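You operate a simulated robot arm through the tools that you are given. There is no shell and no other tool. Be economical: measure what you need, move in short steps, check, and stop when the job is done.

You run a simulated two-armed robot. Do the job below in one go: nothing can be reset, and whatever is moved stays where it is left.

TASK
On the top of the desk, fold the rag in half.

It is judged by the outcome, as a careful person would: the job done as asked, and still so three seconds after it is handed in. It fails if anything else is knocked over, pushed out of place, dropped, spilled or broken. Flat cloth is picked up by pressing the open fingertips on it (5 to 10 N) and closing them slowly along it; thin cloth reads only 2 to 8 mm in the jaws.

THE ROBOT
Two 7-joint arms with two-finger parallel grippers on one trunk, on a base that drives. Base frame: it is fixed to the floor where the robot stands at the start and does not move with it; the origin is under the middle of the robot, x ahead of it, y to its left, z up; the surface under the hand at the start is at about z = 760. Readings come in mm, rad, newtons and seconds.
The left shoulder is at the start at [30, 119, 935], the right one opposite. With the tool pointing down near the work surface each hand reaches from about 280 to 680 mm from the robot's upright axis, wherever it stands, measured 20 degrees to its own side. Places, roughly: top of the desk [600, 300, 800]. Payload 3.43 kg a hand.
The TCP of each hand is the grasp point between the finger pads, 30 mm short of the fingertips. In the tool frame z runs along the fingers and y along their closing line. The gripper opens to 94 mm. The fingers are 28 mm wide and 10 mm thick; the gripper's body (50 by 96 mm) begins 55 mm behind the TCP.
Orientation is that of the tool frame in the base frame, as a unit quaternion [x, y, z, w]. With the fingers straight down and closing along the base's y, the tool's x points along the base's -x, its y along +y and its z along -z.

THE INTERFACE
- The arms move only by the tool move_arm. It takes "left_moves", "right_moves" or both (then of equal length, played together; a hand with none holds still); each is a list of rows, each an object of numbers (a shift or turn left out is 0, a gripper value left out holds the last): "rx", "ry", "rz": the turn, a rotation vector about the tool's x, y, z in rad; "tx", "ty", "tz": the shift along the tool's x, y, z in mm; "gripper": the gripper command, from -1 (fully open) to 1 (shut), values between in proportion. In form: [{"rx": .., "ry": .., "rz": .., "tx": .., "ty": .., "tz": .., "gripper": ..}, ...]. A call has 1 to 8 rows; each row is the pose to reach, as a shift and turn from the pose commanded when the call began, along the tool's axes at that moment. Each row takes 0.2 s and may step no farther than 50 mm and 0.15 rad from the row before; otherwise, or with a gripper value out of range, the whole call is refused. A pose out of reach is approached as far as the arm can. The call stops where the force on the tool passes 40 N (or 10 N more than at its start, if that is more) or the arm is blocked; 0.2 s more then pass. Each finger travels about 72 mm/s and halts on what it meets, pressing with about 40 N; the grip force reading is that of the motor and also rises with nothing between the fingers. The clock runs only during rows and for 0.2 s after the last one: add rows that repeat a pose to give the fingers time. The reply holds the time, the measured pose of the TCP, the force on the tool along the base axes, the opening and the grip force, in the units named above and with some noise, with the torque about the TCP (base axes, N m) and any sound that the robot's microphone picked up.
- Cameras (640 x 400 px; columns grow to the right, rows downward): "scene" is now at [35, 6.2, 1624.6]; the picture's right is [0.12, -0.99, 0.00], its down [-0.88, -0.11, -0.46] and it looks along [0.45, 0.05, -0.89] (base axes); focal length 277 px, centre (320, 200). "left" rides on the left gripper at [76, -14, -103] in its tool frame; the picture's right is [0.18, 0.98, 0.00], its down [-0.75, 0.14, -0.64] and it looks along [-0.63, 0.12, 0.77] (tool axes); focal length 243 px, centre (320, 200). "right" rides on the right gripper at [76, 14, -103] in its tool frame; the picture's right is [-0.18, 0.98, 0.00], its down [-0.75, -0.14, -0.64] and it looks along [-0.63, -0.12, 0.77] (tool axes); focal length 243 px, centre (320, 200).
- camera(camera): a new picture of that camera. No time passes.
- lift_body(by): slides the trunk up (or, below 0, down) by that many mm; the arms and the scene camera ride with it, the base frame stays. It gives what a move gives, with no picture.
- drive_base(legs): drives the robot by 1 to 6 legs, each [ahead, turn to the left] in mm and rad, along the robot's own axes; the way and the turn of a leg run together, so that a leg with both is an arc; at most 1500 mm and 3.142 rad a leg. The arms and the cameras ride along, it lands a little off, and it stops where it bumps. It gives what a move gives.
- pan_tilt(pan, tilt): turns the head with the scene camera to pan (to the left, within 2.496 rad either way) and tilt (down, from -0.506 to 1.204), counted from straight ahead of the robot. It gives what a move gives.
- probe_pixels(camera, pixels): for up to 12 pixels [column, row] of the newest picture of that camera ("zoom" is the newest enlarged one), the place [x, y, z] in the base frame of the surface seen there, good to about 2 mm. No time passes.
- enlarge(camera, box): a new picture of the part [left, top, right, bottom] of that camera's present view, enlarged. No time passes.
- close_job(): hands the job in; it is judged then, once.

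Go step by step. Measure first, check grasps and placings, and put right what went wrong. The budget is 80 turns and 70 pictures, counting those below and the enlarged ones. Unless the task says otherwise, let go and move clear before handing in, and close with one line.

The tools are called after "Emit:" as a command line: name --argument value ..., lists and objects as JSON in quotes. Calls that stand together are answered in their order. move_arm: Moves the arms, as the interface text tells. Its arguments: {"type":"object","properties":{"left_moves":{"type":"array","items":{"type":"object","properties":{"rx":{"type":"number"},"ry":{"type":"number"},"rz":{"type":"number"},"tx":{"type":"number"},"ty":{"type":"number"},"tz":{"type":"number"},"gripper":{"type":"number"}}}},"right_moves":{"type":"array","items":{"type":"object","properties":{"rx":{"type":"number"},"ry":{"type":"number"},"rz":{"type":"number"},"tx":{"type":"number"},"ty":{"type":"number"},"tz":{"type":"number"},"gripper":{"type":"number"}}}}},"required":[]} The other tools are called the same way: lift_body (by) slides the trunk up or down; drive_base (legs) drives the base; pan_tilt (pan, tilt) turns the head that bears the scene camera; camera (camera) takes a picture; probe_pixels (camera, pixels) gives the place of the surface under pixels of a picture; enlarge (camera, box) takes an enlarged picture of a part of a camera's view; close_job () hands the job in.

At the start:

```text
time_s: 0.0
left_tool_pos: [418.3, 289.5, 915.2]
left_tool_rot: [0.0, 1.0, 0.0, -0.001]
left_wrist_force: [-0.2, -0.6, -0.2]
left_moment: [-0.01, -0.02, -0.01]
left_grip_width: 93.9
left_finger_force: 0.1
right_tool_pos: [359.9, -55.0, 1012.5]
right_tool_rot: [0.0, 1.0, 0.0, 0.0]
right_wrist_force: [-1.3, 0.3, 0.2]
right_moment: [0.0, 0.02, -0.01]
right_grip_width: 94.0
right_finger_force: 0.1
trunk travel left (down, up): [-200.0, 210.0]
robot x, y, heading: [1.0, -2.2, 0.0]
head pan, tilt: [0.12, 1.096]
```

scene: 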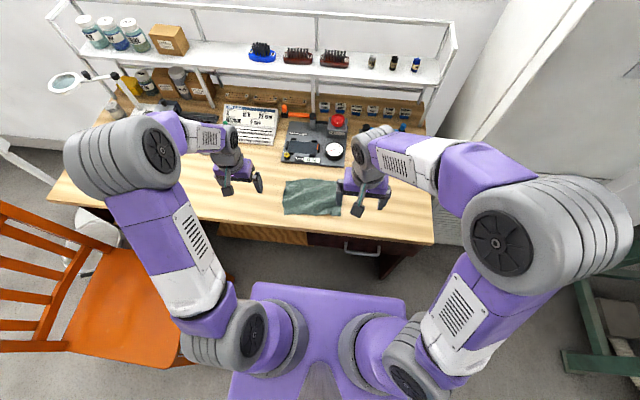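
right: 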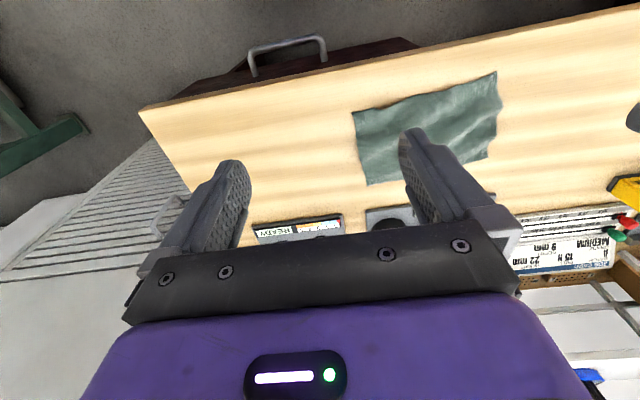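
left: 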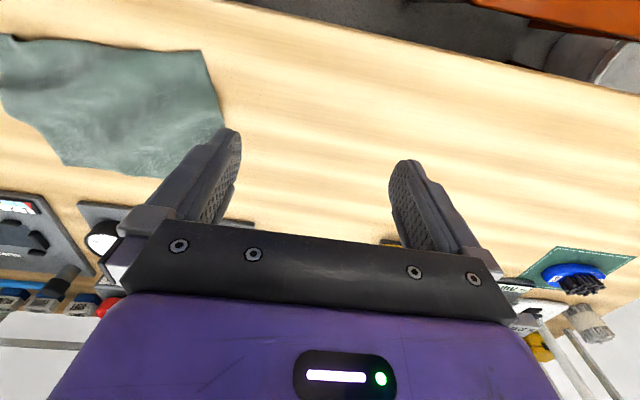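

The rag is the green cloth at scene pixels about (283-342, 178-215). I'll enlarge it to measure its corners.

Emit:
enlarge --camera "scene" --box '[240, 130, 400, 230]'

```text
4.00 times, centred on (320, 180) of scene
```

zoom: 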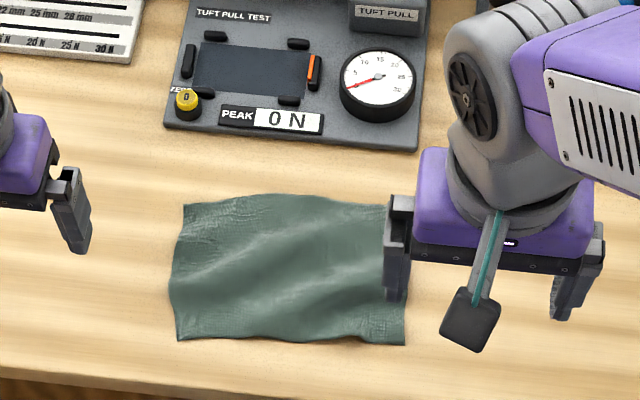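

The rag's corners show at zoom (185,205), (178,340) and (403,343), with the far-right corner hidden by the hand. I'll probe these and the desk around them.

Emit:
probe_pixels --camera "zoom" --pixels '[[187, 207], [180, 338], [401, 342], [380, 208], [280, 197], [172, 285], [290, 338], [290, 270], [230, 300], [140, 270], [290, 365], [290, 145]]'

Emit:
camera --camera "right"

```text
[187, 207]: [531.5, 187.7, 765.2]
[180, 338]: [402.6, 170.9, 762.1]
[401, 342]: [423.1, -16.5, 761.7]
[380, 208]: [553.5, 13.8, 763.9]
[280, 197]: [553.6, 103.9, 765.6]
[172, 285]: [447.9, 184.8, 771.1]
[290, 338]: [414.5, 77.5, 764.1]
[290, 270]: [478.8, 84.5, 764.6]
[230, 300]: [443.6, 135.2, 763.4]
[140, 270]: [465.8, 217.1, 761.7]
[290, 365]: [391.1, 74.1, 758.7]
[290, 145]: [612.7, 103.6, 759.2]
```

```text
65 pictures are left
```

right: 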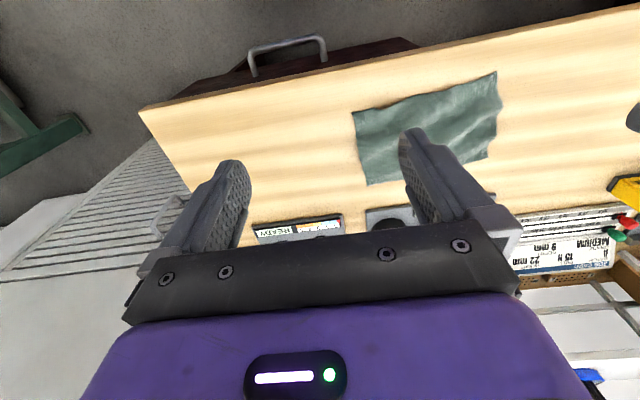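

The rag is about 190 × 130 mm, turned about 6°, with its near edge running from (402,171) to (423,-17). I'll grip that near edge with both hands, fingers closing across it, and lay it on the far edge. First I'll turn the hands in the air.

Emit:
move_arm --left_moves '[{"rz": 0.14}, {"rz": 0.28}, {"rz": 0.42}, {"rz": 0.56}, {"rz": 0.7}, {"rz": 0.84}, {"rz": 0.98}, {"rz": 1.1}]' --right_moves '[{"rz": -0.14}, {"rz": -0.28}, {"rz": -0.42}, {"rz": -0.56}, {"rz": -0.7}, {"rz": -0.84}, {"rz": -0.98}, {"rz": -1.12}]'

```text
time_s: 1.8
left_tool_pos: [419.3, 289.4, 914.2]
left_tool_rot: [0.524, 0.852, 0.0, 0.001]
left_wrist_force: [-0.3, -0.4, -0.1]
left_moment: [0.01, -0.02, 0.02]
left_grip_width: 94.1
left_finger_force: 0.1
right_tool_pos: [358.7, -53.9, 1012.1]
right_tool_rot: [-0.532, 0.847, 0.0, -0.001]
right_wrist_force: [-0.3, 0.2, -0.2]
right_moment: [0.01, -0.04, -0.01]
right_grip_width: 94.1
right_finger_force: 0.1
trunk travel left (down, up): [-200.0, 210.0]
robot x, y, heading: [0.7, -4.2, 0.002]
head pan, tilt: [0.12, 1.096]
```

The turn is tracking well, so I'll finish it and narrow the jaws to about 36 mm.

Emit:
move_arm --left_moves '[{"rz": 0.09, "gripper": 0.23}, {"rz": 0.18}, {"rz": 0.27}, {"rz": 0.36}, {"rz": 0.36}]' --right_moves '[{"rz": -0.14, "gripper": 0.23}, {"rz": -0.28}, {"rz": -0.42}, {"rz": -0.56}, {"rz": -0.56}]'

Emit:
camera --camera "scene"

Emit:
enlarge --camera "scene" --box '[240, 130, 400, 230]'

```text
time_s: 3.0
left_tool_pos: [419.0, 290.1, 914.2]
left_tool_rot: [0.667, 0.745, 0.0, 0.0]
left_wrist_force: [0.1, -0.2, -0.5]
left_moment: [0.03, 0.01, 0.01]
left_grip_width: 36.0
left_finger_force: 0.0
right_tool_pos: [359.1, -54.7, 1011.4]
right_tool_rot: [0.746, -0.666, -0.001, 0.0]
right_wrist_force: [0.4, 0.3, 0.6]
right_moment: [0.0, -0.03, 0.0]
right_grip_width: 36.2
right_finger_force: 0.0
trunk travel left (down, up): [-200.0, 210.0]
robot x, y, heading: [0.7, -4.4, 0.0]
head pan, tilt: [0.12, 1.096]
```

```text
64 pictures are left
```

scene: 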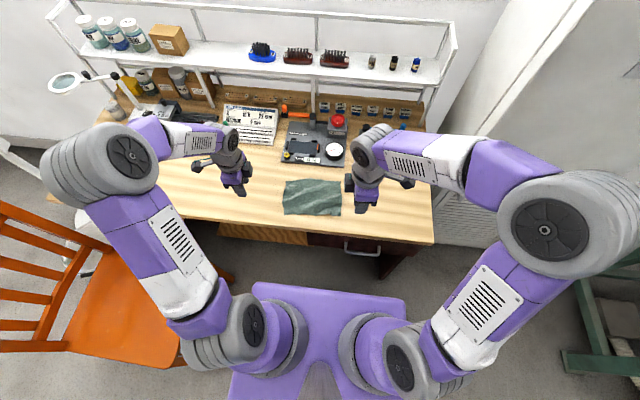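

```text
4.00 times, centred on (320, 180) of scene
```

zoom: 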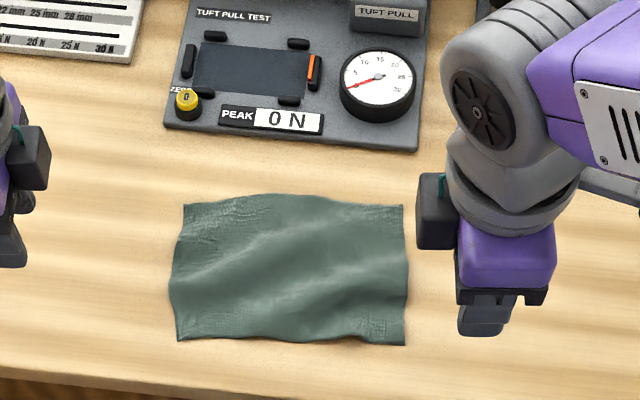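

The whole rag is visible now: corners at zoom (187,207), (401,207), (403,343) and (179,339). I'll probe the right edge.

Emit:
probe_pixels --camera "zoom" --pixels '[[400, 208], [401, 342], [345, 340], [350, 205], [240, 336], [180, 338], [220, 200], [375, 325], [210, 325]]'

```text
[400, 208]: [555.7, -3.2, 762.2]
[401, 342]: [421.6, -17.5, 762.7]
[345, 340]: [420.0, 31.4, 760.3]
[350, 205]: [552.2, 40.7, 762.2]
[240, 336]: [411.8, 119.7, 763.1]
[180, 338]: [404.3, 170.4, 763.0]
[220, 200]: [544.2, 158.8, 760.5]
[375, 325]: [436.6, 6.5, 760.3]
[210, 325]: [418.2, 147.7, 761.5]
```

The near edge and the desk height (about 759) are known. I'll move both hands above it, each about 20 mm in from its corner, with the outer finger straddling the edge and tips about 40 mm up.

Emit:
move_arm --left_moves '[{"tx": -23, "ty": -1.7, "tz": 0, "gripper": 0.49}, {"tx": -46, "ty": -3.4, "tz": 10}, {"tx": -69, "ty": -5.2, "tz": 28}, {"tx": -92, "ty": -6.9, "tz": 46}, {"tx": -115, "ty": -8.6, "tz": 65}, {"tx": -137.7, "ty": -10.3, "tz": 84}, {"tx": -137.7, "ty": -10.3, "tz": 84}]' --right_moves '[{"tx": -8.4, "ty": -14.2, "tz": 30, "gripper": 0.49}, {"tx": -17, "ty": -28.4, "tz": 60}, {"tx": -25.3, "ty": -42.5, "tz": 90}, {"tx": -33.8, "ty": -56.7, "tz": 120}, {"tx": -42, "ty": -71, "tz": 150}, {"tx": -50.7, "ty": -85.1, "tz": 181}, {"tx": -50.7, "ty": -85.1, "tz": 181}]'

Emit:
camera --camera "left"

Emit:
camera --camera "right"

Emit:
enlarge --camera "scene" --box '[240, 130, 400, 230]'

```text
time_s: 4.6
left_tool_pos: [423.1, 150.4, 829.1]
left_tool_rot: [0.667, 0.745, 0.001, 0.0]
left_wrist_force: [0.2, -0.3, 0.0]
left_moment: [0.0, 0.0, -0.02]
left_grip_width: 24.2
left_finger_force: 0.1
right_tool_pos: [438.8, 7.2, 831.5]
right_tool_rot: [0.745, -0.667, 0.0, 0.0]
right_wrist_force: [-0.5, -0.2, 0.4]
right_moment: [-0.02, -0.03, -0.01]
right_grip_width: 23.8
right_finger_force: 0.0
trunk travel left (down, up): [-200.0, 210.0]
robot x, y, heading: [-0.6, 1.5, 0.003]
head pan, tilt: [0.12, 1.096]
```

```text
62 pictures are left
```

left: 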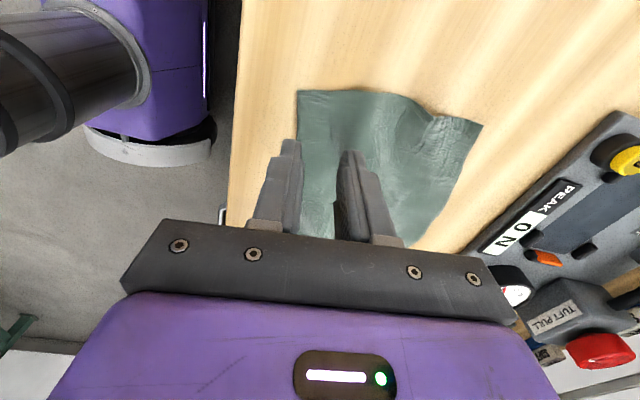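

```text
61 pictures are left
```

right: 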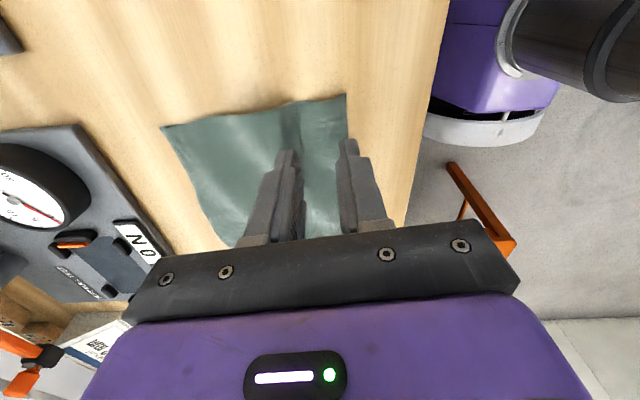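

```text
4.00 times, centred on (320, 180) of scene
```

zoom: 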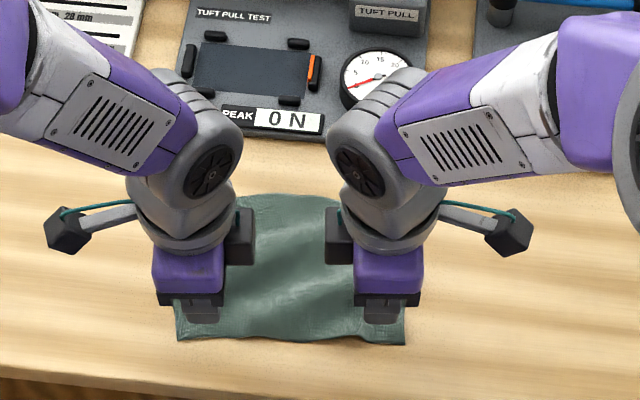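

Both hands sit over the near edge as planned. I'll lower to just above the cloth.

Emit:
move_arm --left_moves '[{"tz": 15}, {"tz": 30}, {"tz": 36}, {"tz": 36}]' --right_moves '[{"tz": 15}, {"tz": 30}, {"tz": 38}, {"tz": 38}]'

Emit:
camera --camera "left"

Emit:
camera --camera "right"

```text
time_s: 5.6
left_tool_pos: [423.0, 151.4, 794.7]
left_tool_rot: [0.667, 0.745, -0.001, 0.0]
left_wrist_force: [0.5, 0.0, -0.1]
left_moment: [-0.03, 0.03, 0.04]
left_grip_width: 23.9
left_finger_force: 0.0
right_tool_pos: [439.4, 6.6, 793.4]
right_tool_rot: [0.745, -0.667, -0.001, 0.0]
right_wrist_force: [-0.1, -0.1, -0.8]
right_moment: [0.02, 0.01, 0.01]
right_grip_width: 24.0
right_finger_force: 0.1
trunk travel left (down, up): [-200.0, 210.0]
robot x, y, heading: [1.5, 2.0, -0.001]
head pan, tilt: [0.12, 1.096]
```

```text
59 pictures are left
```

left: 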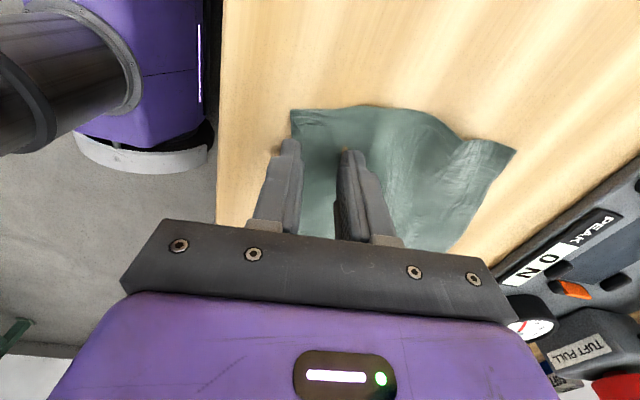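

```text
58 pictures are left
```

right: 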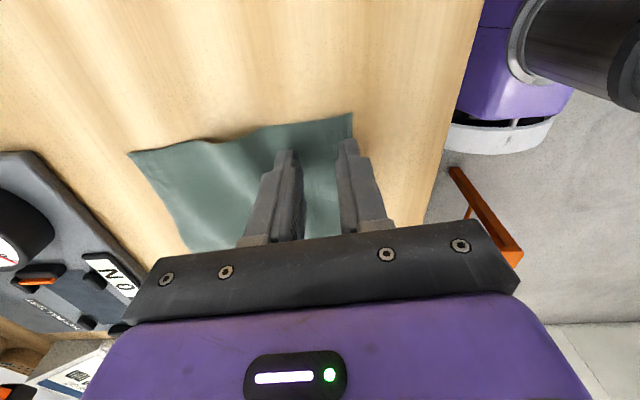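

The tips are just above the cloth with the outer finger at its edge. I'll ease down in 1 mm steps to find contact.

Emit:
move_arm --left_moves '[{"tz": 1.5}, {"tz": 3}, {"tz": 4}, {"tz": 4}]' --right_moves '[{"tz": 1}, {"tz": 2}, {"tz": 3}, {"tz": 3}]'

```text
time_s: 6.6
left_tool_pos: [423.0, 150.7, 792.1]
left_tool_rot: [0.667, 0.745, 0.0, 0.001]
left_wrist_force: [0.8, -0.4, 2.2]
left_moment: [0.03, 0.02, -0.03]
left_grip_width: 23.9
left_finger_force: 0.0
right_tool_pos: [438.7, 6.6, 792.1]
right_tool_rot: [0.745, -0.667, 0.001, -0.001]
right_wrist_force: [-1.2, 0.2, 19.3]
right_moment: [-0.13, 0.26, -0.01]
right_grip_width: 24.1
right_finger_force: 0.1
trunk travel left (down, up): [-200.0, 210.0]
robot x, y, heading: [-3.1, 0.3, -0.001]
head pan, tilt: [0.12, 1.096]
```

The right hand presses with 19 N and the left with 2 N. I'll even them out.

Emit:
move_arm --left_moves '[{"tz": 0.7}, {"tz": 0.7}]' --right_moves '[{"tz": -0.8}, {"tz": -0.8}]'

```text
time_s: 7.2
left_tool_pos: [423.5, 151.3, 791.0]
left_tool_rot: [0.667, 0.745, 0.001, 0.0]
left_wrist_force: [-1.1, 0.3, 12.4]
left_moment: [0.0, 0.23, 0.03]
left_grip_width: 24.8
left_finger_force: 0.4
right_tool_pos: [437.5, 7.2, 792.5]
right_tool_rot: [0.745, -0.667, 0.0, -0.002]
right_wrist_force: [2.1, 2.4, 16.7]
right_moment: [-0.01, 0.04, 0.0]
right_grip_width: 23.8
right_finger_force: 0.0
trunk travel left (down, up): [-200.0, 210.0]
robot x, y, heading: [-1.0, 0.8, 0.003]
head pan, tilt: [0.12, 1.096]
```

Emit:
move_arm --left_moves '[{"tz": -0.3}, {"tz": -0.3}]' --right_moves '[{"tz": -0.6}, {"tz": -0.6}]'

```text
time_s: 7.8
left_tool_pos: [423.6, 149.9, 790.4]
left_tool_rot: [0.667, 0.745, 0.001, 0.0]
left_wrist_force: [-0.2, 0.0, 9.4]
left_moment: [-0.02, 0.07, -0.01]
left_grip_width: 24.1
left_finger_force: 0.2
right_tool_pos: [437.9, 6.9, 791.4]
right_tool_rot: [0.745, -0.667, 0.001, 0.0]
right_wrist_force: [2.3, 3.3, 12.9]
right_moment: [0.04, 0.05, 0.01]
right_grip_width: 23.8
right_finger_force: 0.0
trunk travel left (down, up): [-200.0, 210.0]
robot x, y, heading: [-0.5, -0.1, 0.007]
head pan, tilt: [0.12, 1.096]
```

Left presses with 9 N and right with 13 N. I'll ease the right a little more and close both slowly.

Emit:
move_arm --left_moves '[{"tz": 0}, {"gripper": 0.55}, {"gripper": 0.62}, {"gripper": 0.69}, {"gripper": 0.76}, {"gripper": 0.83}, {"gripper": 0.9}, {"gripper": 0.95}]' --right_moves '[{"tz": -0.6}, {"tz": -0.6, "gripper": 0.55}, {"tz": -0.6, "gripper": 0.62}, {"tz": -0.6, "gripper": 0.69}, {"tz": -0.6, "gripper": 0.76}, {"tz": -0.6, "gripper": 0.83}, {"tz": -0.6, "gripper": 0.9}, {"tz": -0.6, "gripper": 0.95}]'

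Emit:
camera --camera "left"

Emit:
camera --camera "right"

```text
time_s: 9.6
left_tool_pos: [422.7, 151.4, 791.2]
left_tool_rot: [0.668, 0.744, 0.0, 0.001]
left_wrist_force: [-0.5, 0.9, 12.0]
left_moment: [-0.05, 0.09, 0.01]
left_grip_width: 3.7
left_finger_force: 0.9
right_tool_pos: [439.0, 4.3, 792.4]
right_tool_rot: [0.744, -0.668, 0.0, -0.001]
right_wrist_force: [0.7, -0.3, 2.4]
right_moment: [0.02, -0.02, -0.02]
right_grip_width: 3.3
right_finger_force: 0.6
trunk travel left (down, up): [-200.0, 210.0]
robot x, y, heading: [0.8, 3.0, -0.004]
head pan, tilt: [0.12, 1.096]
```

```text
57 pictures are left
```

left: 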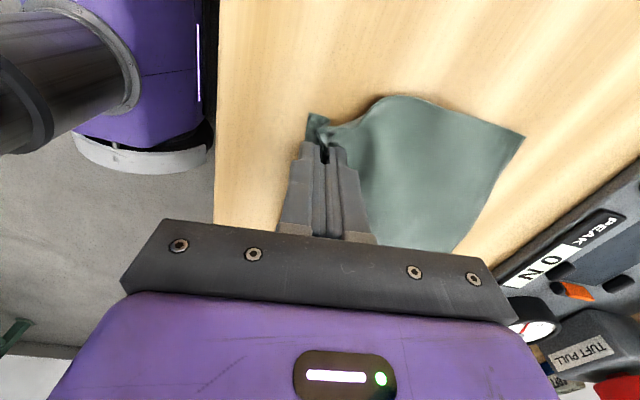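

```text
56 pictures are left
```

right: 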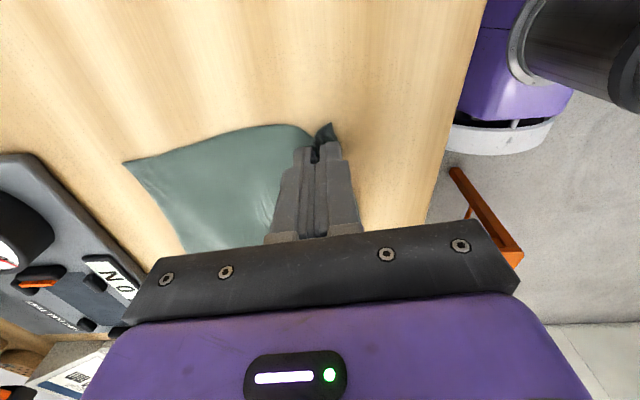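

Both jaws have drawn in a ridge of cloth near the edge. I'll close fully and lift 30 mm.

Emit:
move_arm --left_moves '[{"gripper": 1}, {"gripper": 1}, {"gripper": 1}, {"tz": -8}, {"tz": -16}, {"tz": -24}, {"tz": -30}]' --right_moves '[{"gripper": 1}, {"gripper": 1}, {"gripper": 1}, {"tz": -8}, {"tz": -16}, {"tz": -24}, {"tz": -30}]'

Emit:
camera --camera "left"

Emit:
camera --camera "right"

Emit:
enlarge --camera "scene" --box '[240, 130, 400, 230]'

```text
time_s: 11.2
left_tool_pos: [424.3, 150.4, 819.2]
left_tool_rot: [0.667, 0.745, 0.0, -0.001]
left_wrist_force: [0.5, 0.1, 1.0]
left_moment: [-0.03, 0.01, 0.03]
left_grip_width: 2.2
left_finger_force: 37.4
right_tool_pos: [438.6, 4.7, 821.9]
right_tool_rot: [0.745, -0.667, 0.0, 0.0]
right_wrist_force: [0.5, 0.2, -0.4]
right_moment: [0.0, -0.02, 0.02]
right_grip_width: 1.2
right_finger_force: 36.3
trunk travel left (down, up): [-200.0, 210.0]
robot x, y, heading: [0.3, -1.0, 0.003]
head pan, tilt: [0.12, 1.096]
```

```text
55 pictures are left
```

left: 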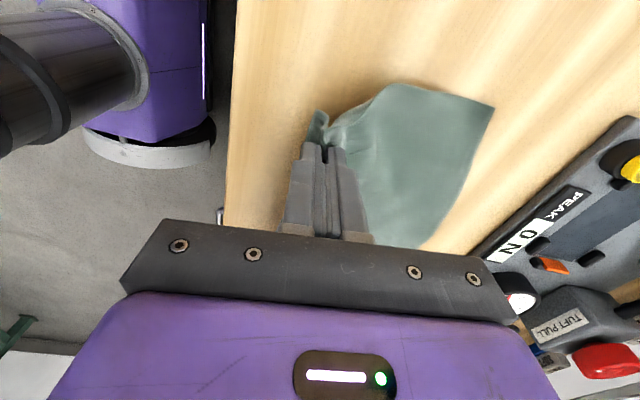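

```text
54 pictures are left
```

right: 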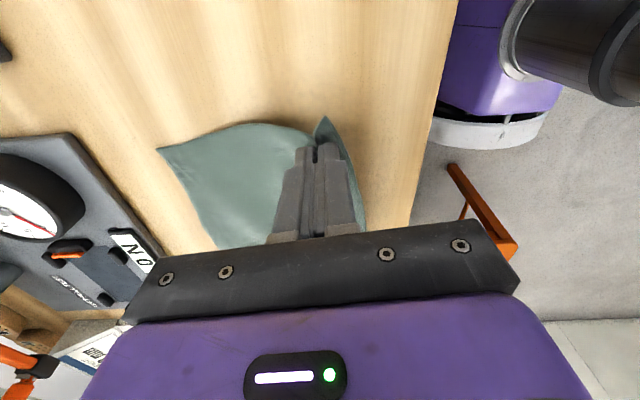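

```text
4.00 times, centred on (320, 180) of scene
```

zoom: 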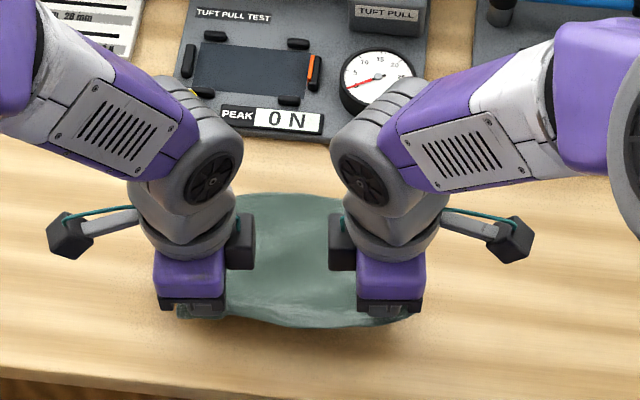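

Both hands hold the near edge, with 1–2 mm of cloth in the jaws, and the edge has lifted. I'll carry it up and forward along an arc, tilting the fingertips forward so the hem points to the far edge.

Emit:
move_arm --left_moves '[{"ty": -2.4, "tz": -9.9, "rx": -0.08}, {"ty": 3.2, "tz": -17.6, "rx": -0.16}, {"ty": 10.9, "tz": -21.1, "rx": -0.24}, {"ty": 20.6, "tz": -22.5, "rx": -0.32}, {"ty": 30.3, "tz": -21.6, "rx": -0.4}, {"ty": 40.1, "tz": -20.6, "rx": -0.48}, {"ty": 48.1, "tz": -17.4, "rx": -0.56}, {"ty": 56.1, "tz": -14.1, "rx": -0.64}]' --right_moves '[{"ty": 2.4, "tz": -9.9, "rx": 0.08}, {"ty": -3.2, "tz": -17.6, "rx": 0.16}, {"ty": -10.9, "tz": -21.1, "rx": 0.24}, {"ty": -20.6, "tz": -22.5, "rx": 0.32}, {"ty": -30.3, "tz": -21.6, "rx": 0.4}, {"ty": -40.1, "tz": -20.6, "rx": 0.48}, {"ty": -48.1, "tz": -17.4, "rx": 0.56}, {"ty": -56.1, "tz": -14.1, "rx": 0.64}]'

Emit:
camera --camera "left"

Emit:
camera --camera "right"

Emit:
enlarge --camera "scene" --box '[240, 130, 400, 230]'

```text
time_s: 12.7
left_tool_pos: [471.1, 178.2, 839.9]
left_tool_rot: [0.617, 0.747, 0.172, 0.178]
left_wrist_force: [-0.6, 0.0, -0.6]
left_moment: [-0.03, 0.03, 0.02]
left_grip_width: 2.0
left_finger_force: 36.7
right_tool_pos: [501.1, -27.3, 843.2]
right_tool_rot: [-0.678, 0.693, -0.145, 0.198]
right_wrist_force: [1.4, 0.4, -0.1]
right_moment: [0.01, 0.01, 0.03]
right_grip_width: 0.0
right_finger_force: 32.9
trunk travel left (down, up): [-200.0, 210.0]
robot x, y, heading: [1.7, -0.8, 0.001]
head pan, tilt: [0.12, 1.096]
stopped in row 7 (left hand): the force on the tool passed its limit at 54 N (the readings are from after the stop); the commanded pose is now the measured one
```

```text
52 pictures are left
```

left: 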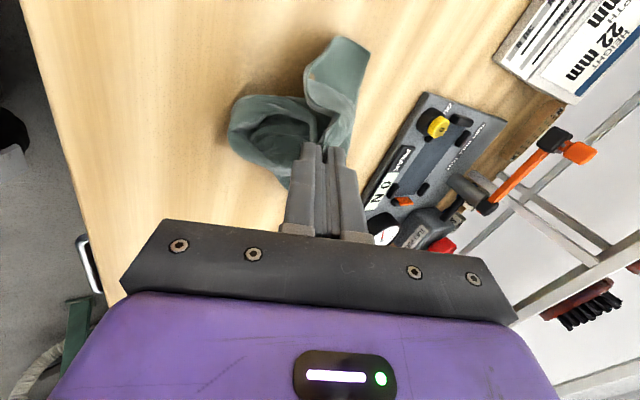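

```text
51 pictures are left
```

right: 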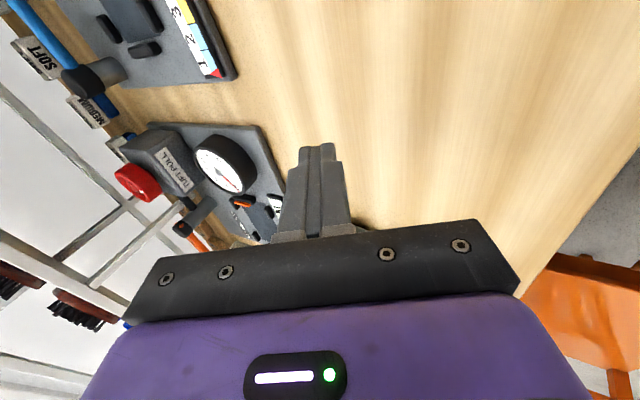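

```text
4.00 times, centred on (320, 180) of scene
```

zoom: 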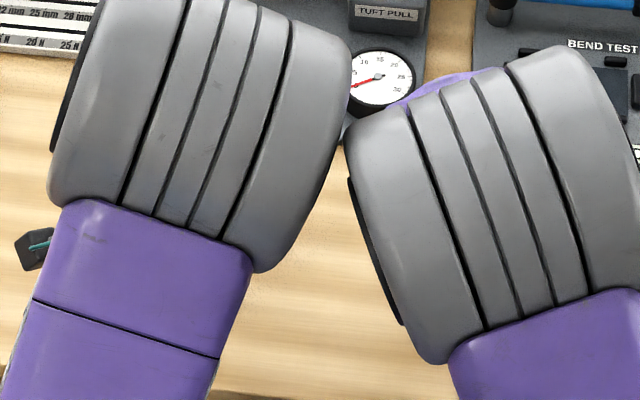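

The tilt swung both elbows into each other (54 N), and the right hand lost the cloth while the left still holds it. I'll take the right hand away to its side and up, undoing its tilt.

Emit:
move_arm --right_moves '[{"tx": 20, "tz": -5}, {"tx": 45, "tz": -10}, {"tx": 75, "tz": -20, "rx": -0.08}, {"tx": 105, "tz": -35, "rx": -0.18}, {"tx": 130, "tz": -50, "rx": -0.3}, {"tx": 150, "tz": -65, "rx": -0.42}, {"tx": 165, "tz": -75, "rx": -0.5}]'

Emit:
camera --camera "scene"

```text
time_s: 14.3
left_tool_pos: [470.6, 177.3, 839.6]
left_tool_rot: [0.618, 0.746, 0.171, 0.178]
left_wrist_force: [0.6, 0.4, 1.1]
left_moment: [0.0, 0.0, -0.06]
left_grip_width: 1.6
left_finger_force: 37.1
right_tool_pos: [464.8, -194.2, 897.4]
right_tool_rot: [0.708, -0.706, -0.031, -0.023]
right_wrist_force: [-0.6, 0.0, 0.1]
right_moment: [-0.02, 0.02, -0.03]
right_grip_width: 0.0
right_finger_force: 33.1
trunk travel left (down, up): [-200.0, 210.0]
robot x, y, heading: [-2.0, -0.8, 0.002]
head pan, tilt: [0.12, 1.096]
```

```text
49 pictures are left
```

scene: 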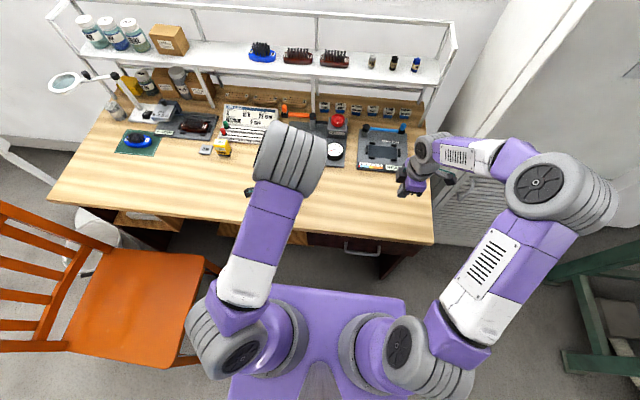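

Nothing was disturbed. I'll un-tilt the left hand, which still holds the cloth, and see where the rag is.

Emit:
move_arm --left_moves '[{"rx": 0.08}, {"rx": 0.16}, {"rx": 0.24}, {"rx": 0.32}, {"rx": 0.4}, {"rx": 0.48}, {"rx": 0.5}]'

Emit:
camera --camera "scene"

Emit:
enlarge --camera "scene" --box '[240, 130, 400, 230]'

Emit:
camera --camera "left"

```text
time_s: 15.9
left_tool_pos: [469.7, 178.1, 839.6]
left_tool_rot: [0.642, 0.766, -0.019, 0.018]
left_wrist_force: [-0.2, -0.4, 0.5]
left_moment: [0.03, -0.02, 0.03]
left_grip_width: 1.7
left_finger_force: 36.3
right_tool_pos: [464.0, -194.1, 896.4]
right_tool_rot: [0.707, -0.707, -0.031, -0.023]
right_wrist_force: [-0.1, 0.4, -0.4]
right_moment: [0.0, 0.04, -0.02]
right_grip_width: 0.0
right_finger_force: 32.9
trunk travel left (down, up): [-200.0, 210.0]
robot x, y, heading: [0.4, -0.7, -0.002]
head pan, tilt: [0.12, 1.096]
```

```text
48 pictures are left
```

scene: 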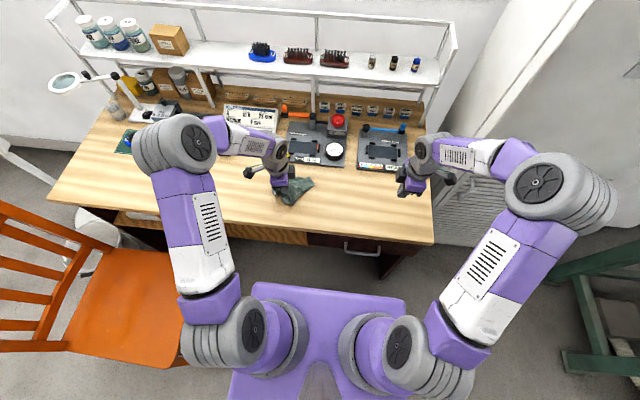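

```text
4.00 times, centred on (320, 180) of scene
```

zoom: 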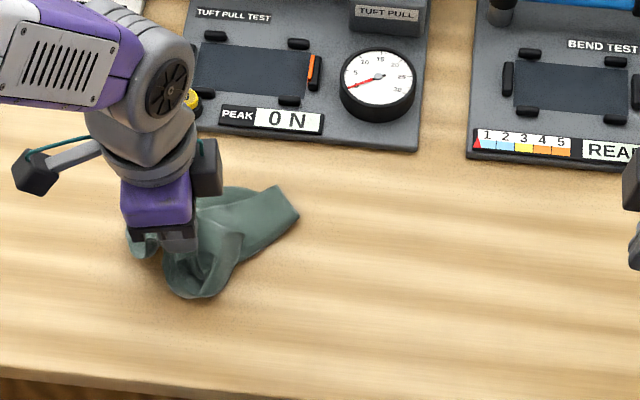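

```text
46 pictures are left
```

left: 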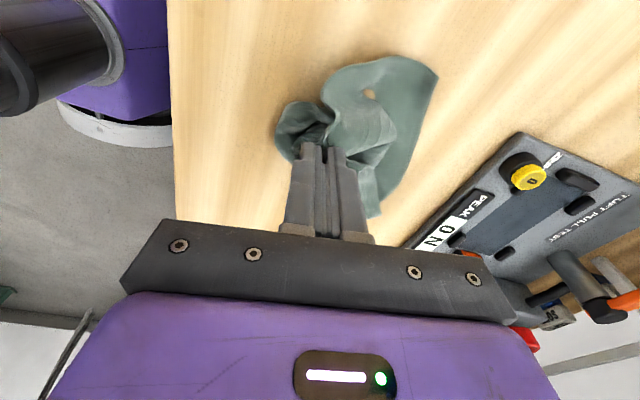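

The rag hangs crumpled from the left hand. I'll lift it straight up so it hangs free, then find an adjacent corner for the right hand.

Emit:
move_arm --left_moves '[{"tz": -25}, {"tz": -50}, {"tz": -75}, {"tz": -100}, {"tz": -125}, {"tz": -150}, {"tz": -175}, {"tz": -200}]'

Emit:
camera --camera "scene"

Emit:
camera --camera "left"

Emit:
camera --camera "right"

```text
time_s: 17.7
left_tool_pos: [469.0, 188.0, 1040.9]
left_tool_rot: [0.642, 0.766, -0.019, 0.019]
left_wrist_force: [-0.2, -0.5, 0.6]
left_moment: [-0.02, -0.05, -0.02]
left_grip_width: 1.8
left_finger_force: 36.6
right_tool_pos: [465.0, -194.2, 897.3]
right_tool_rot: [-0.706, 0.707, 0.03, 0.023]
right_wrist_force: [0.1, 0.6, 0.1]
right_moment: [-0.01, 0.03, 0.05]
right_grip_width: 0.1
right_finger_force: 33.3
trunk travel left (down, up): [-200.0, 210.0]
robot x, y, heading: [-2.2, 0.5, -0.004]
head pan, tilt: [0.12, 1.096]
```

```text
45 pictures are left
```

scene: 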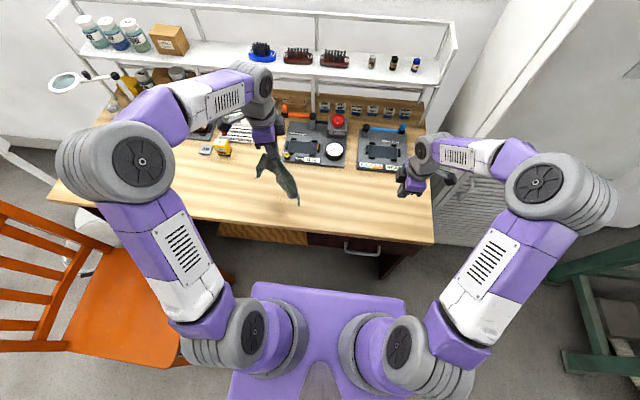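

```text
44 pictures are left
```

left: 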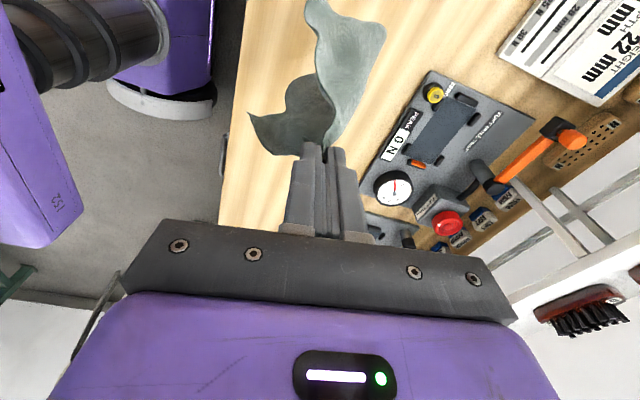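

```text
43 pictures are left
```

right: 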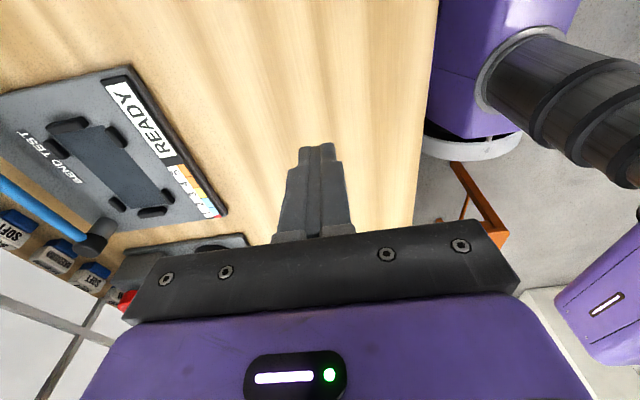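

The rag hangs cleanly now, at scene (255-300, 145-205). I'll zoom in to find its corners.

Emit:
enlarge --camera "scene" --box '[216, 120, 344, 220]'

```text
4.00 times, centred on (280, 170) of scene
```

zoom: 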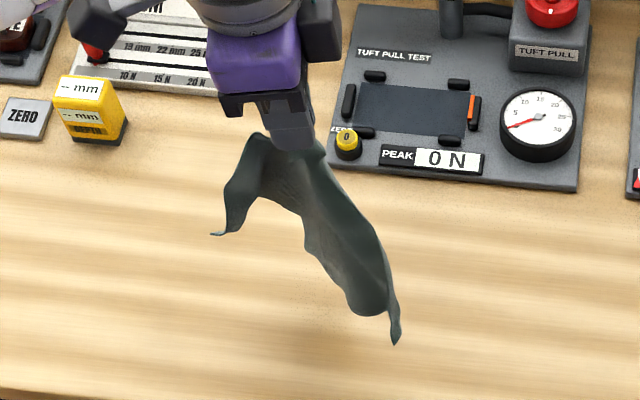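

Tips show at zoom (217,233), (395,340) and perhaps (365,312). I'll probe them.

Emit:
probe_pixels --camera "zoom" --pixels '[[218, 232], [228, 205], [258, 137], [395, 336], [385, 300], [365, 308], [350, 290], [320, 240], [375, 250], [300, 190], [330, 170], [260, 180]]'

```text
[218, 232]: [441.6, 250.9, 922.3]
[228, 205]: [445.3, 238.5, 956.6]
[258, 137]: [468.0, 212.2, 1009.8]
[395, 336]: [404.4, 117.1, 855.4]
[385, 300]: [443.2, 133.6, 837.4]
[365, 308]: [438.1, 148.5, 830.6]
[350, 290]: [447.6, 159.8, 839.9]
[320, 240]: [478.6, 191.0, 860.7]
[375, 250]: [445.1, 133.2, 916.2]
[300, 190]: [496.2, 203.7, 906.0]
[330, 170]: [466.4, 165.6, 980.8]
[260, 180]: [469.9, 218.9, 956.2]
```

Geometry from the probes: the grip is at (469,188,1011), the far-left corner hangs toward +y, and the two right corners hang toward -x-y, about 185 mm down. I'll yaw the left hand so the bulk trails toward -y, move it to -y, and then lay the rag flat by lowering it while moving toward +y.

Emit:
move_arm --left_moves '[{"rz": -0.14, "tx": -16, "ty": -2}, {"rz": -0.28, "tx": -32, "ty": -3}, {"rz": -0.42, "tx": -48, "ty": -5}, {"rz": -0.56, "tx": -64, "ty": -7}, {"rz": -0.7, "tx": -80, "ty": -8}, {"rz": -0.84, "tx": -96, "ty": -10}, {"rz": -0.98, "tx": -112, "ty": -12}, {"rz": -1.12, "tx": -120, "ty": -13}]' --right_moves '[{"tx": 10, "gripper": 0.3}, {"tx": 20}, {"tx": 30}, {"tx": 40}, {"tx": 40}, {"tx": 40}, {"tx": 40}, {"tx": 40}]'

Emit:
camera --camera "scene"

Emit:
enlarge --camera "scene" --box '[240, 120, 400, 220]'

```text
time_s: 19.5
left_tool_pos: [477.4, 67.1, 1044.8]
left_tool_rot: [0.136, 0.99, -0.025, 0.006]
left_wrist_force: [-0.2, 0.6, 0.0]
left_moment: [-0.02, 0.02, -0.01]
left_grip_width: 1.8
left_finger_force: 36.3
right_tool_pos: [464.0, -236.1, 893.4]
right_tool_rot: [0.707, -0.707, -0.031, -0.023]
right_wrist_force: [-0.7, 1.5, -1.0]
right_moment: [-0.03, -0.04, 0.01]
right_grip_width: 32.8
right_finger_force: 0.0
trunk travel left (down, up): [-200.0, 210.0]
robot x, y, heading: [4.3, -1.1, -0.003]
head pan, tilt: [0.12, 1.096]
```

```text
41 pictures are left
```

scene: 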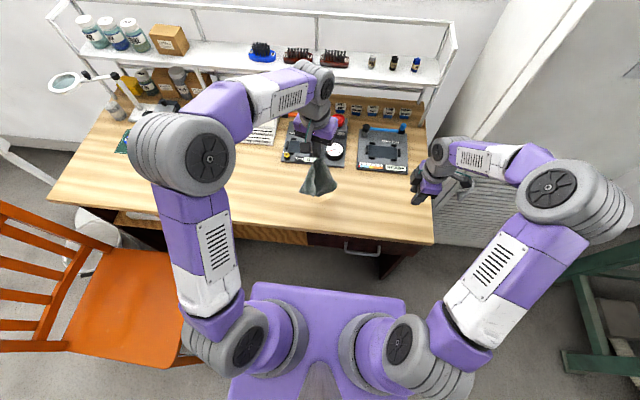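

```text
4.00 times, centred on (320, 170) of scene
```

zoom: 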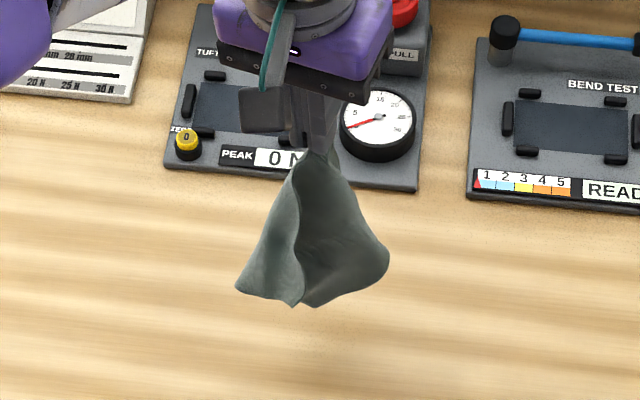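

The rag now hangs open, with points at zoom (240,287), (295,304), (315,305) and (386,265). I'll probe those.

Emit:
probe_pixels --camera "zoom" --pixels '[[240, 286], [293, 302], [314, 303], [385, 265], [260, 240], [295, 200], [340, 200], [330, 270], [300, 250], [320, 165]]'

Emit:
camera --camera "left"

```text
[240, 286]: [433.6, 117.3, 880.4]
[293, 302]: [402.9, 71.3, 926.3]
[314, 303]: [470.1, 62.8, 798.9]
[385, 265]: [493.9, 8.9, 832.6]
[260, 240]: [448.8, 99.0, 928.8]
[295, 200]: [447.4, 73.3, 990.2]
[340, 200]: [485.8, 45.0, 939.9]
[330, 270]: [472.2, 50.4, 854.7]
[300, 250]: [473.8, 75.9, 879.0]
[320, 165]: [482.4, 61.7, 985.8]
```

```text
39 pictures are left
```

left: 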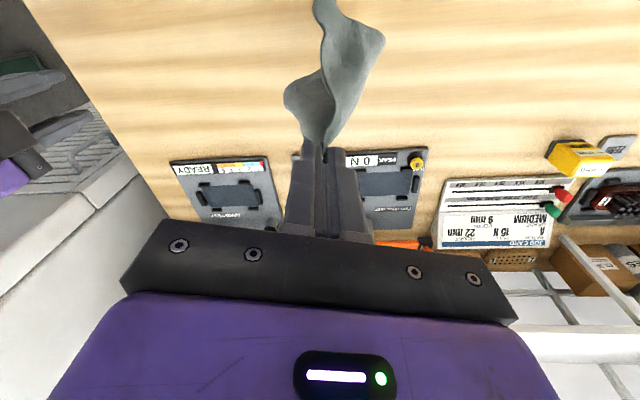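

The rag is a half-tube opening toward -x-y, with its lowest corner 214 mm below the grip and 40 mm above the desk. I'll shift the grip to about (430,55) and lower 30 mm, then sweep it down toward +x+y so the rag opens out face-up.

Emit:
move_arm --left_moves '[{"tx": 12, "ty": -5.5, "tz": 7.5}, {"tx": 24, "ty": -11, "tz": 15}, {"tx": 36, "ty": -16, "tz": 22}, {"tx": 46, "ty": -21.7, "tz": 29.6}, {"tx": 46, "ty": -21.7, "tz": 35}, {"tx": 46, "ty": -21.7, "tz": 40}, {"tx": 46, "ty": -21.7, "tz": 40}]'

Emit:
enlarge --camera "scene" --box '[240, 130, 400, 230]'

```text
time_s: 21.1
left_tool_pos: [426.9, 57.6, 1007.0]
left_tool_rot: [0.137, 0.99, -0.025, 0.006]
left_wrist_force: [0.9, -0.3, -0.8]
left_moment: [0.0, -0.01, -0.05]
left_grip_width: 1.7
left_finger_force: 36.6
right_tool_pos: [463.2, -235.1, 893.5]
right_tool_rot: [-0.707, 0.707, 0.03, 0.022]
right_wrist_force: [0.8, 0.3, 0.2]
right_moment: [-0.03, -0.01, 0.01]
right_grip_width: 32.8
right_finger_force: 0.1
trunk travel left (down, up): [-200.0, 210.0]
robot x, y, heading: [-0.3, -0.8, 0.001]
head pan, tilt: [0.12, 1.096]
```

```text
4.00 times, centred on (320, 180) of scene
```

zoom: 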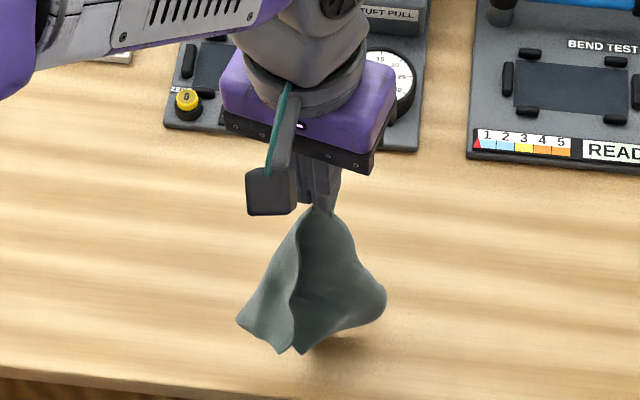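

The bottom is now at the desk. I'll begin the sweep toward +x+y.

Emit:
move_arm --left_moves '[{"tx": -9.4, "ty": 23.6, "tz": 7.2}, {"tx": -18.9, "ty": 47, "tz": 12.5}, {"tx": -28.3, "ty": 70.6, "tz": 19.7}, {"tx": -36.9, "ty": 92.5, "tz": 32}, {"tx": -45, "ty": 113.6, "tz": 46.4}, {"tx": -52.3, "ty": 133, "tz": 63.8}, {"tx": -58.5, "ty": 149.7, "tz": 83.3}, {"tx": -63.8, "ty": 164.6, "tz": 102.8}]'

Emit:
enlarge --camera "scene" --box '[240, 130, 400, 230]'

```text
time_s: 22.9
left_tool_pos: [534.8, 193.6, 896.6]
left_tool_rot: [0.136, 0.99, -0.025, 0.006]
left_wrist_force: [-0.1, -1.4, 0.1]
left_moment: [0.02, 0.02, -0.04]
left_grip_width: 2.1
left_finger_force: 37.1
right_tool_pos: [465.0, -236.0, 893.8]
right_tool_rot: [-0.707, 0.707, 0.03, 0.023]
right_wrist_force: [0.1, -0.4, -0.7]
right_moment: [0.01, 0.04, -0.03]
right_grip_width: 32.6
right_finger_force: 0.0
trunk travel left (down, up): [-200.0, 210.0]
robot x, y, heading: [1.1, 1.9, 0.002]
head pan, tilt: [0.12, 1.096]
```

```text
4.00 times, centred on (320, 180) of scene
```

zoom: 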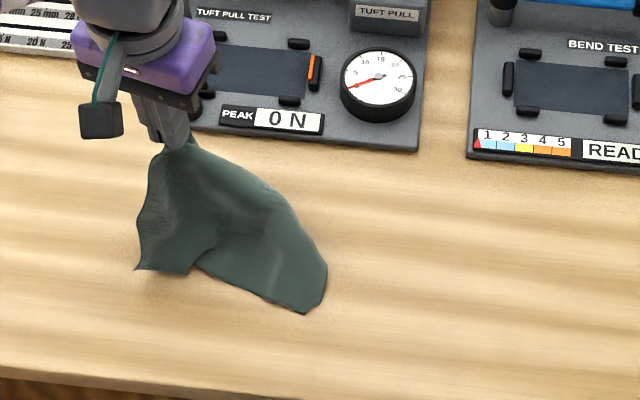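

The rag is laying out well. I'll continue the sweep down to the desk.

Emit:
move_arm --left_moves '[{"tx": -2.8, "ty": 8.1, "tz": 15}, {"tx": -5.2, "ty": 15.3, "tz": 30}, {"tx": -6.8, "ty": 20.7, "tz": 44.5}, {"tx": -8, "ty": 25, "tz": 59.3}, {"tx": -8.9, "ty": 28.6, "tz": 74}, {"tx": -9.4, "ty": 31.2, "tz": 89}, {"tx": -9.6, "ty": 32.5, "tz": 97}, {"tx": -9.6, "ty": 32.5, "tz": 97}]'

Emit:
enlarge --camera "scene" --box '[240, 130, 400, 230]'

Emit:
camera --camera "left"

```text
time_s: 24.7
left_tool_pos: [553.1, 218.5, 798.8]
left_tool_rot: [0.138, 0.99, -0.026, 0.006]
left_wrist_force: [0.3, 1.1, -0.3]
left_moment: [0.02, 0.01, -0.06]
left_grip_width: 2.1
left_finger_force: 36.6
right_tool_pos: [465.1, -235.2, 893.2]
right_tool_rot: [-0.707, 0.707, 0.03, 0.023]
right_wrist_force: [0.6, -0.2, -0.7]
right_moment: [0.01, -0.03, 0.01]
right_grip_width: 33.1
right_finger_force: 0.2
trunk travel left (down, up): [-200.0, 210.0]
robot x, y, heading: [-0.4, -0.8, 0.001]
head pan, tilt: [0.12, 1.096]
```

```text
4.00 times, centred on (320, 180) of scene
```

zoom: 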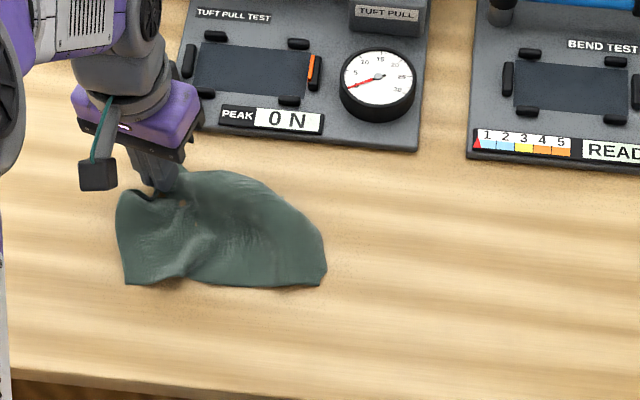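

```text
35 pictures are left
```

left: 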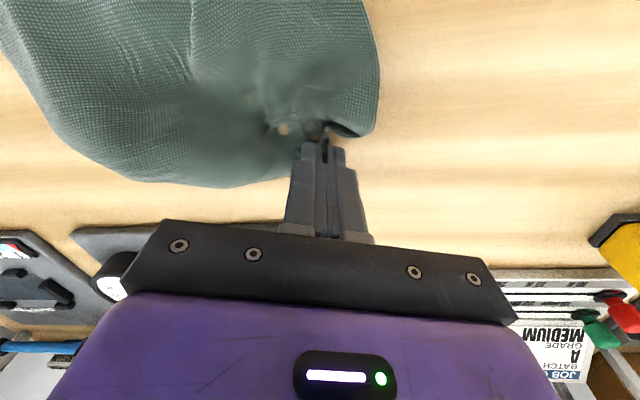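

It is nearly flat, though the upper-right corner near zoom (290,195) may be curled under. I'll release with the left hand, lift clear and look.

Emit:
move_arm --left_moves '[{"tz": 5}, {"tz": 5, "gripper": 0.85}, {"tz": 5, "gripper": 0.7}, {"tz": 5, "gripper": 0.6}, {"tz": 0, "gripper": 0.6}, {"tz": -20}, {"tz": -50}]'

Emit:
move_arm --left_moves '[{"ty": 20, "tz": -30}, {"ty": 50, "tz": -60}, {"ty": 90, "tz": -80}, {"ty": 120, "tz": -80}]'

Emit:
enlarge --camera "scene" --box '[240, 130, 400, 230]'

```text
time_s: 26.3
left_tool_pos: [552.1, 220.2, 849.2]
left_tool_rot: [0.138, 0.99, -0.026, 0.005]
left_wrist_force: [0.0, 0.6, 0.0]
left_moment: [0.01, -0.04, -0.02]
left_grip_width: 18.7
left_finger_force: 0.1
right_tool_pos: [463.8, -236.6, 893.7]
right_tool_rot: [0.708, -0.706, -0.03, -0.022]
right_wrist_force: [0.5, 0.2, 0.6]
right_moment: [0.0, 0.02, 0.03]
right_grip_width: 32.8
right_finger_force: 0.1
trunk travel left (down, up): [-200.0, 210.0]
robot x, y, heading: [-0.3, -2.5, -0.001]
head pan, tilt: [0.12, 1.096]
```

```text
time_s: 27.3
left_tool_pos: [583.6, 338.5, 921.2]
left_tool_rot: [0.137, 0.99, -0.026, 0.006]
left_wrist_force: [0.1, 0.1, 0.0]
left_moment: [0.02, 0.01, -0.01]
left_grip_width: 18.8
left_finger_force: 0.1
right_tool_pos: [463.4, -234.7, 894.0]
right_tool_rot: [0.707, -0.706, -0.03, -0.022]
right_wrist_force: [0.9, 0.1, 0.1]
right_moment: [0.02, 0.01, -0.02]
right_grip_width: 33.1
right_finger_force: 0.1
trunk travel left (down, up): [-200.0, 210.0]
robot x, y, heading: [1.3, 0.2, 0.001]
head pan, tilt: [0.12, 1.096]
```

```text
4.00 times, centred on (320, 180) of scene
```

zoom: 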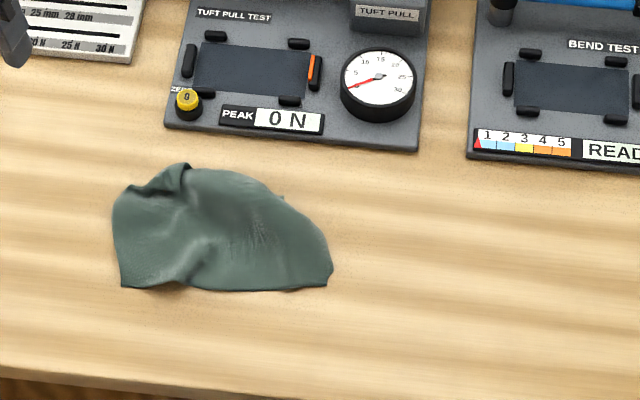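

The upper-right corner is tucked under, with a bit of tip peeking out at zoom (283,198). I'll look closer and measure.

Emit:
probe_pixels --camera "zoom" --pixels '[[122, 285], [327, 285], [332, 262], [282, 198], [260, 183], [185, 166], [130, 188], [114, 220], [160, 187], [230, 230], [290, 225], [225, 290]]'

Emit:
enlarge --camera "scene" --box '[264, 160, 328, 208]'

```text
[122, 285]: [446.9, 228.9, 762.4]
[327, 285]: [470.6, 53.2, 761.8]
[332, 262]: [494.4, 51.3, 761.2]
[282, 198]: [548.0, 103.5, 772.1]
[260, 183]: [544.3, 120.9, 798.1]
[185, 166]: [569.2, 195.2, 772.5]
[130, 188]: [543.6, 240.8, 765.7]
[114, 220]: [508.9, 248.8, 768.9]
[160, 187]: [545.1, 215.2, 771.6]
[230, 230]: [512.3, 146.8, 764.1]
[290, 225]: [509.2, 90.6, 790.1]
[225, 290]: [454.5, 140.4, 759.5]
```

```text
8.33 times, centred on (296, 184) of scene
```

zoom: 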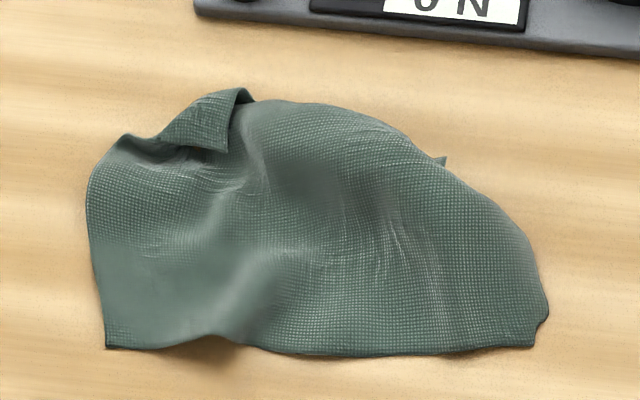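

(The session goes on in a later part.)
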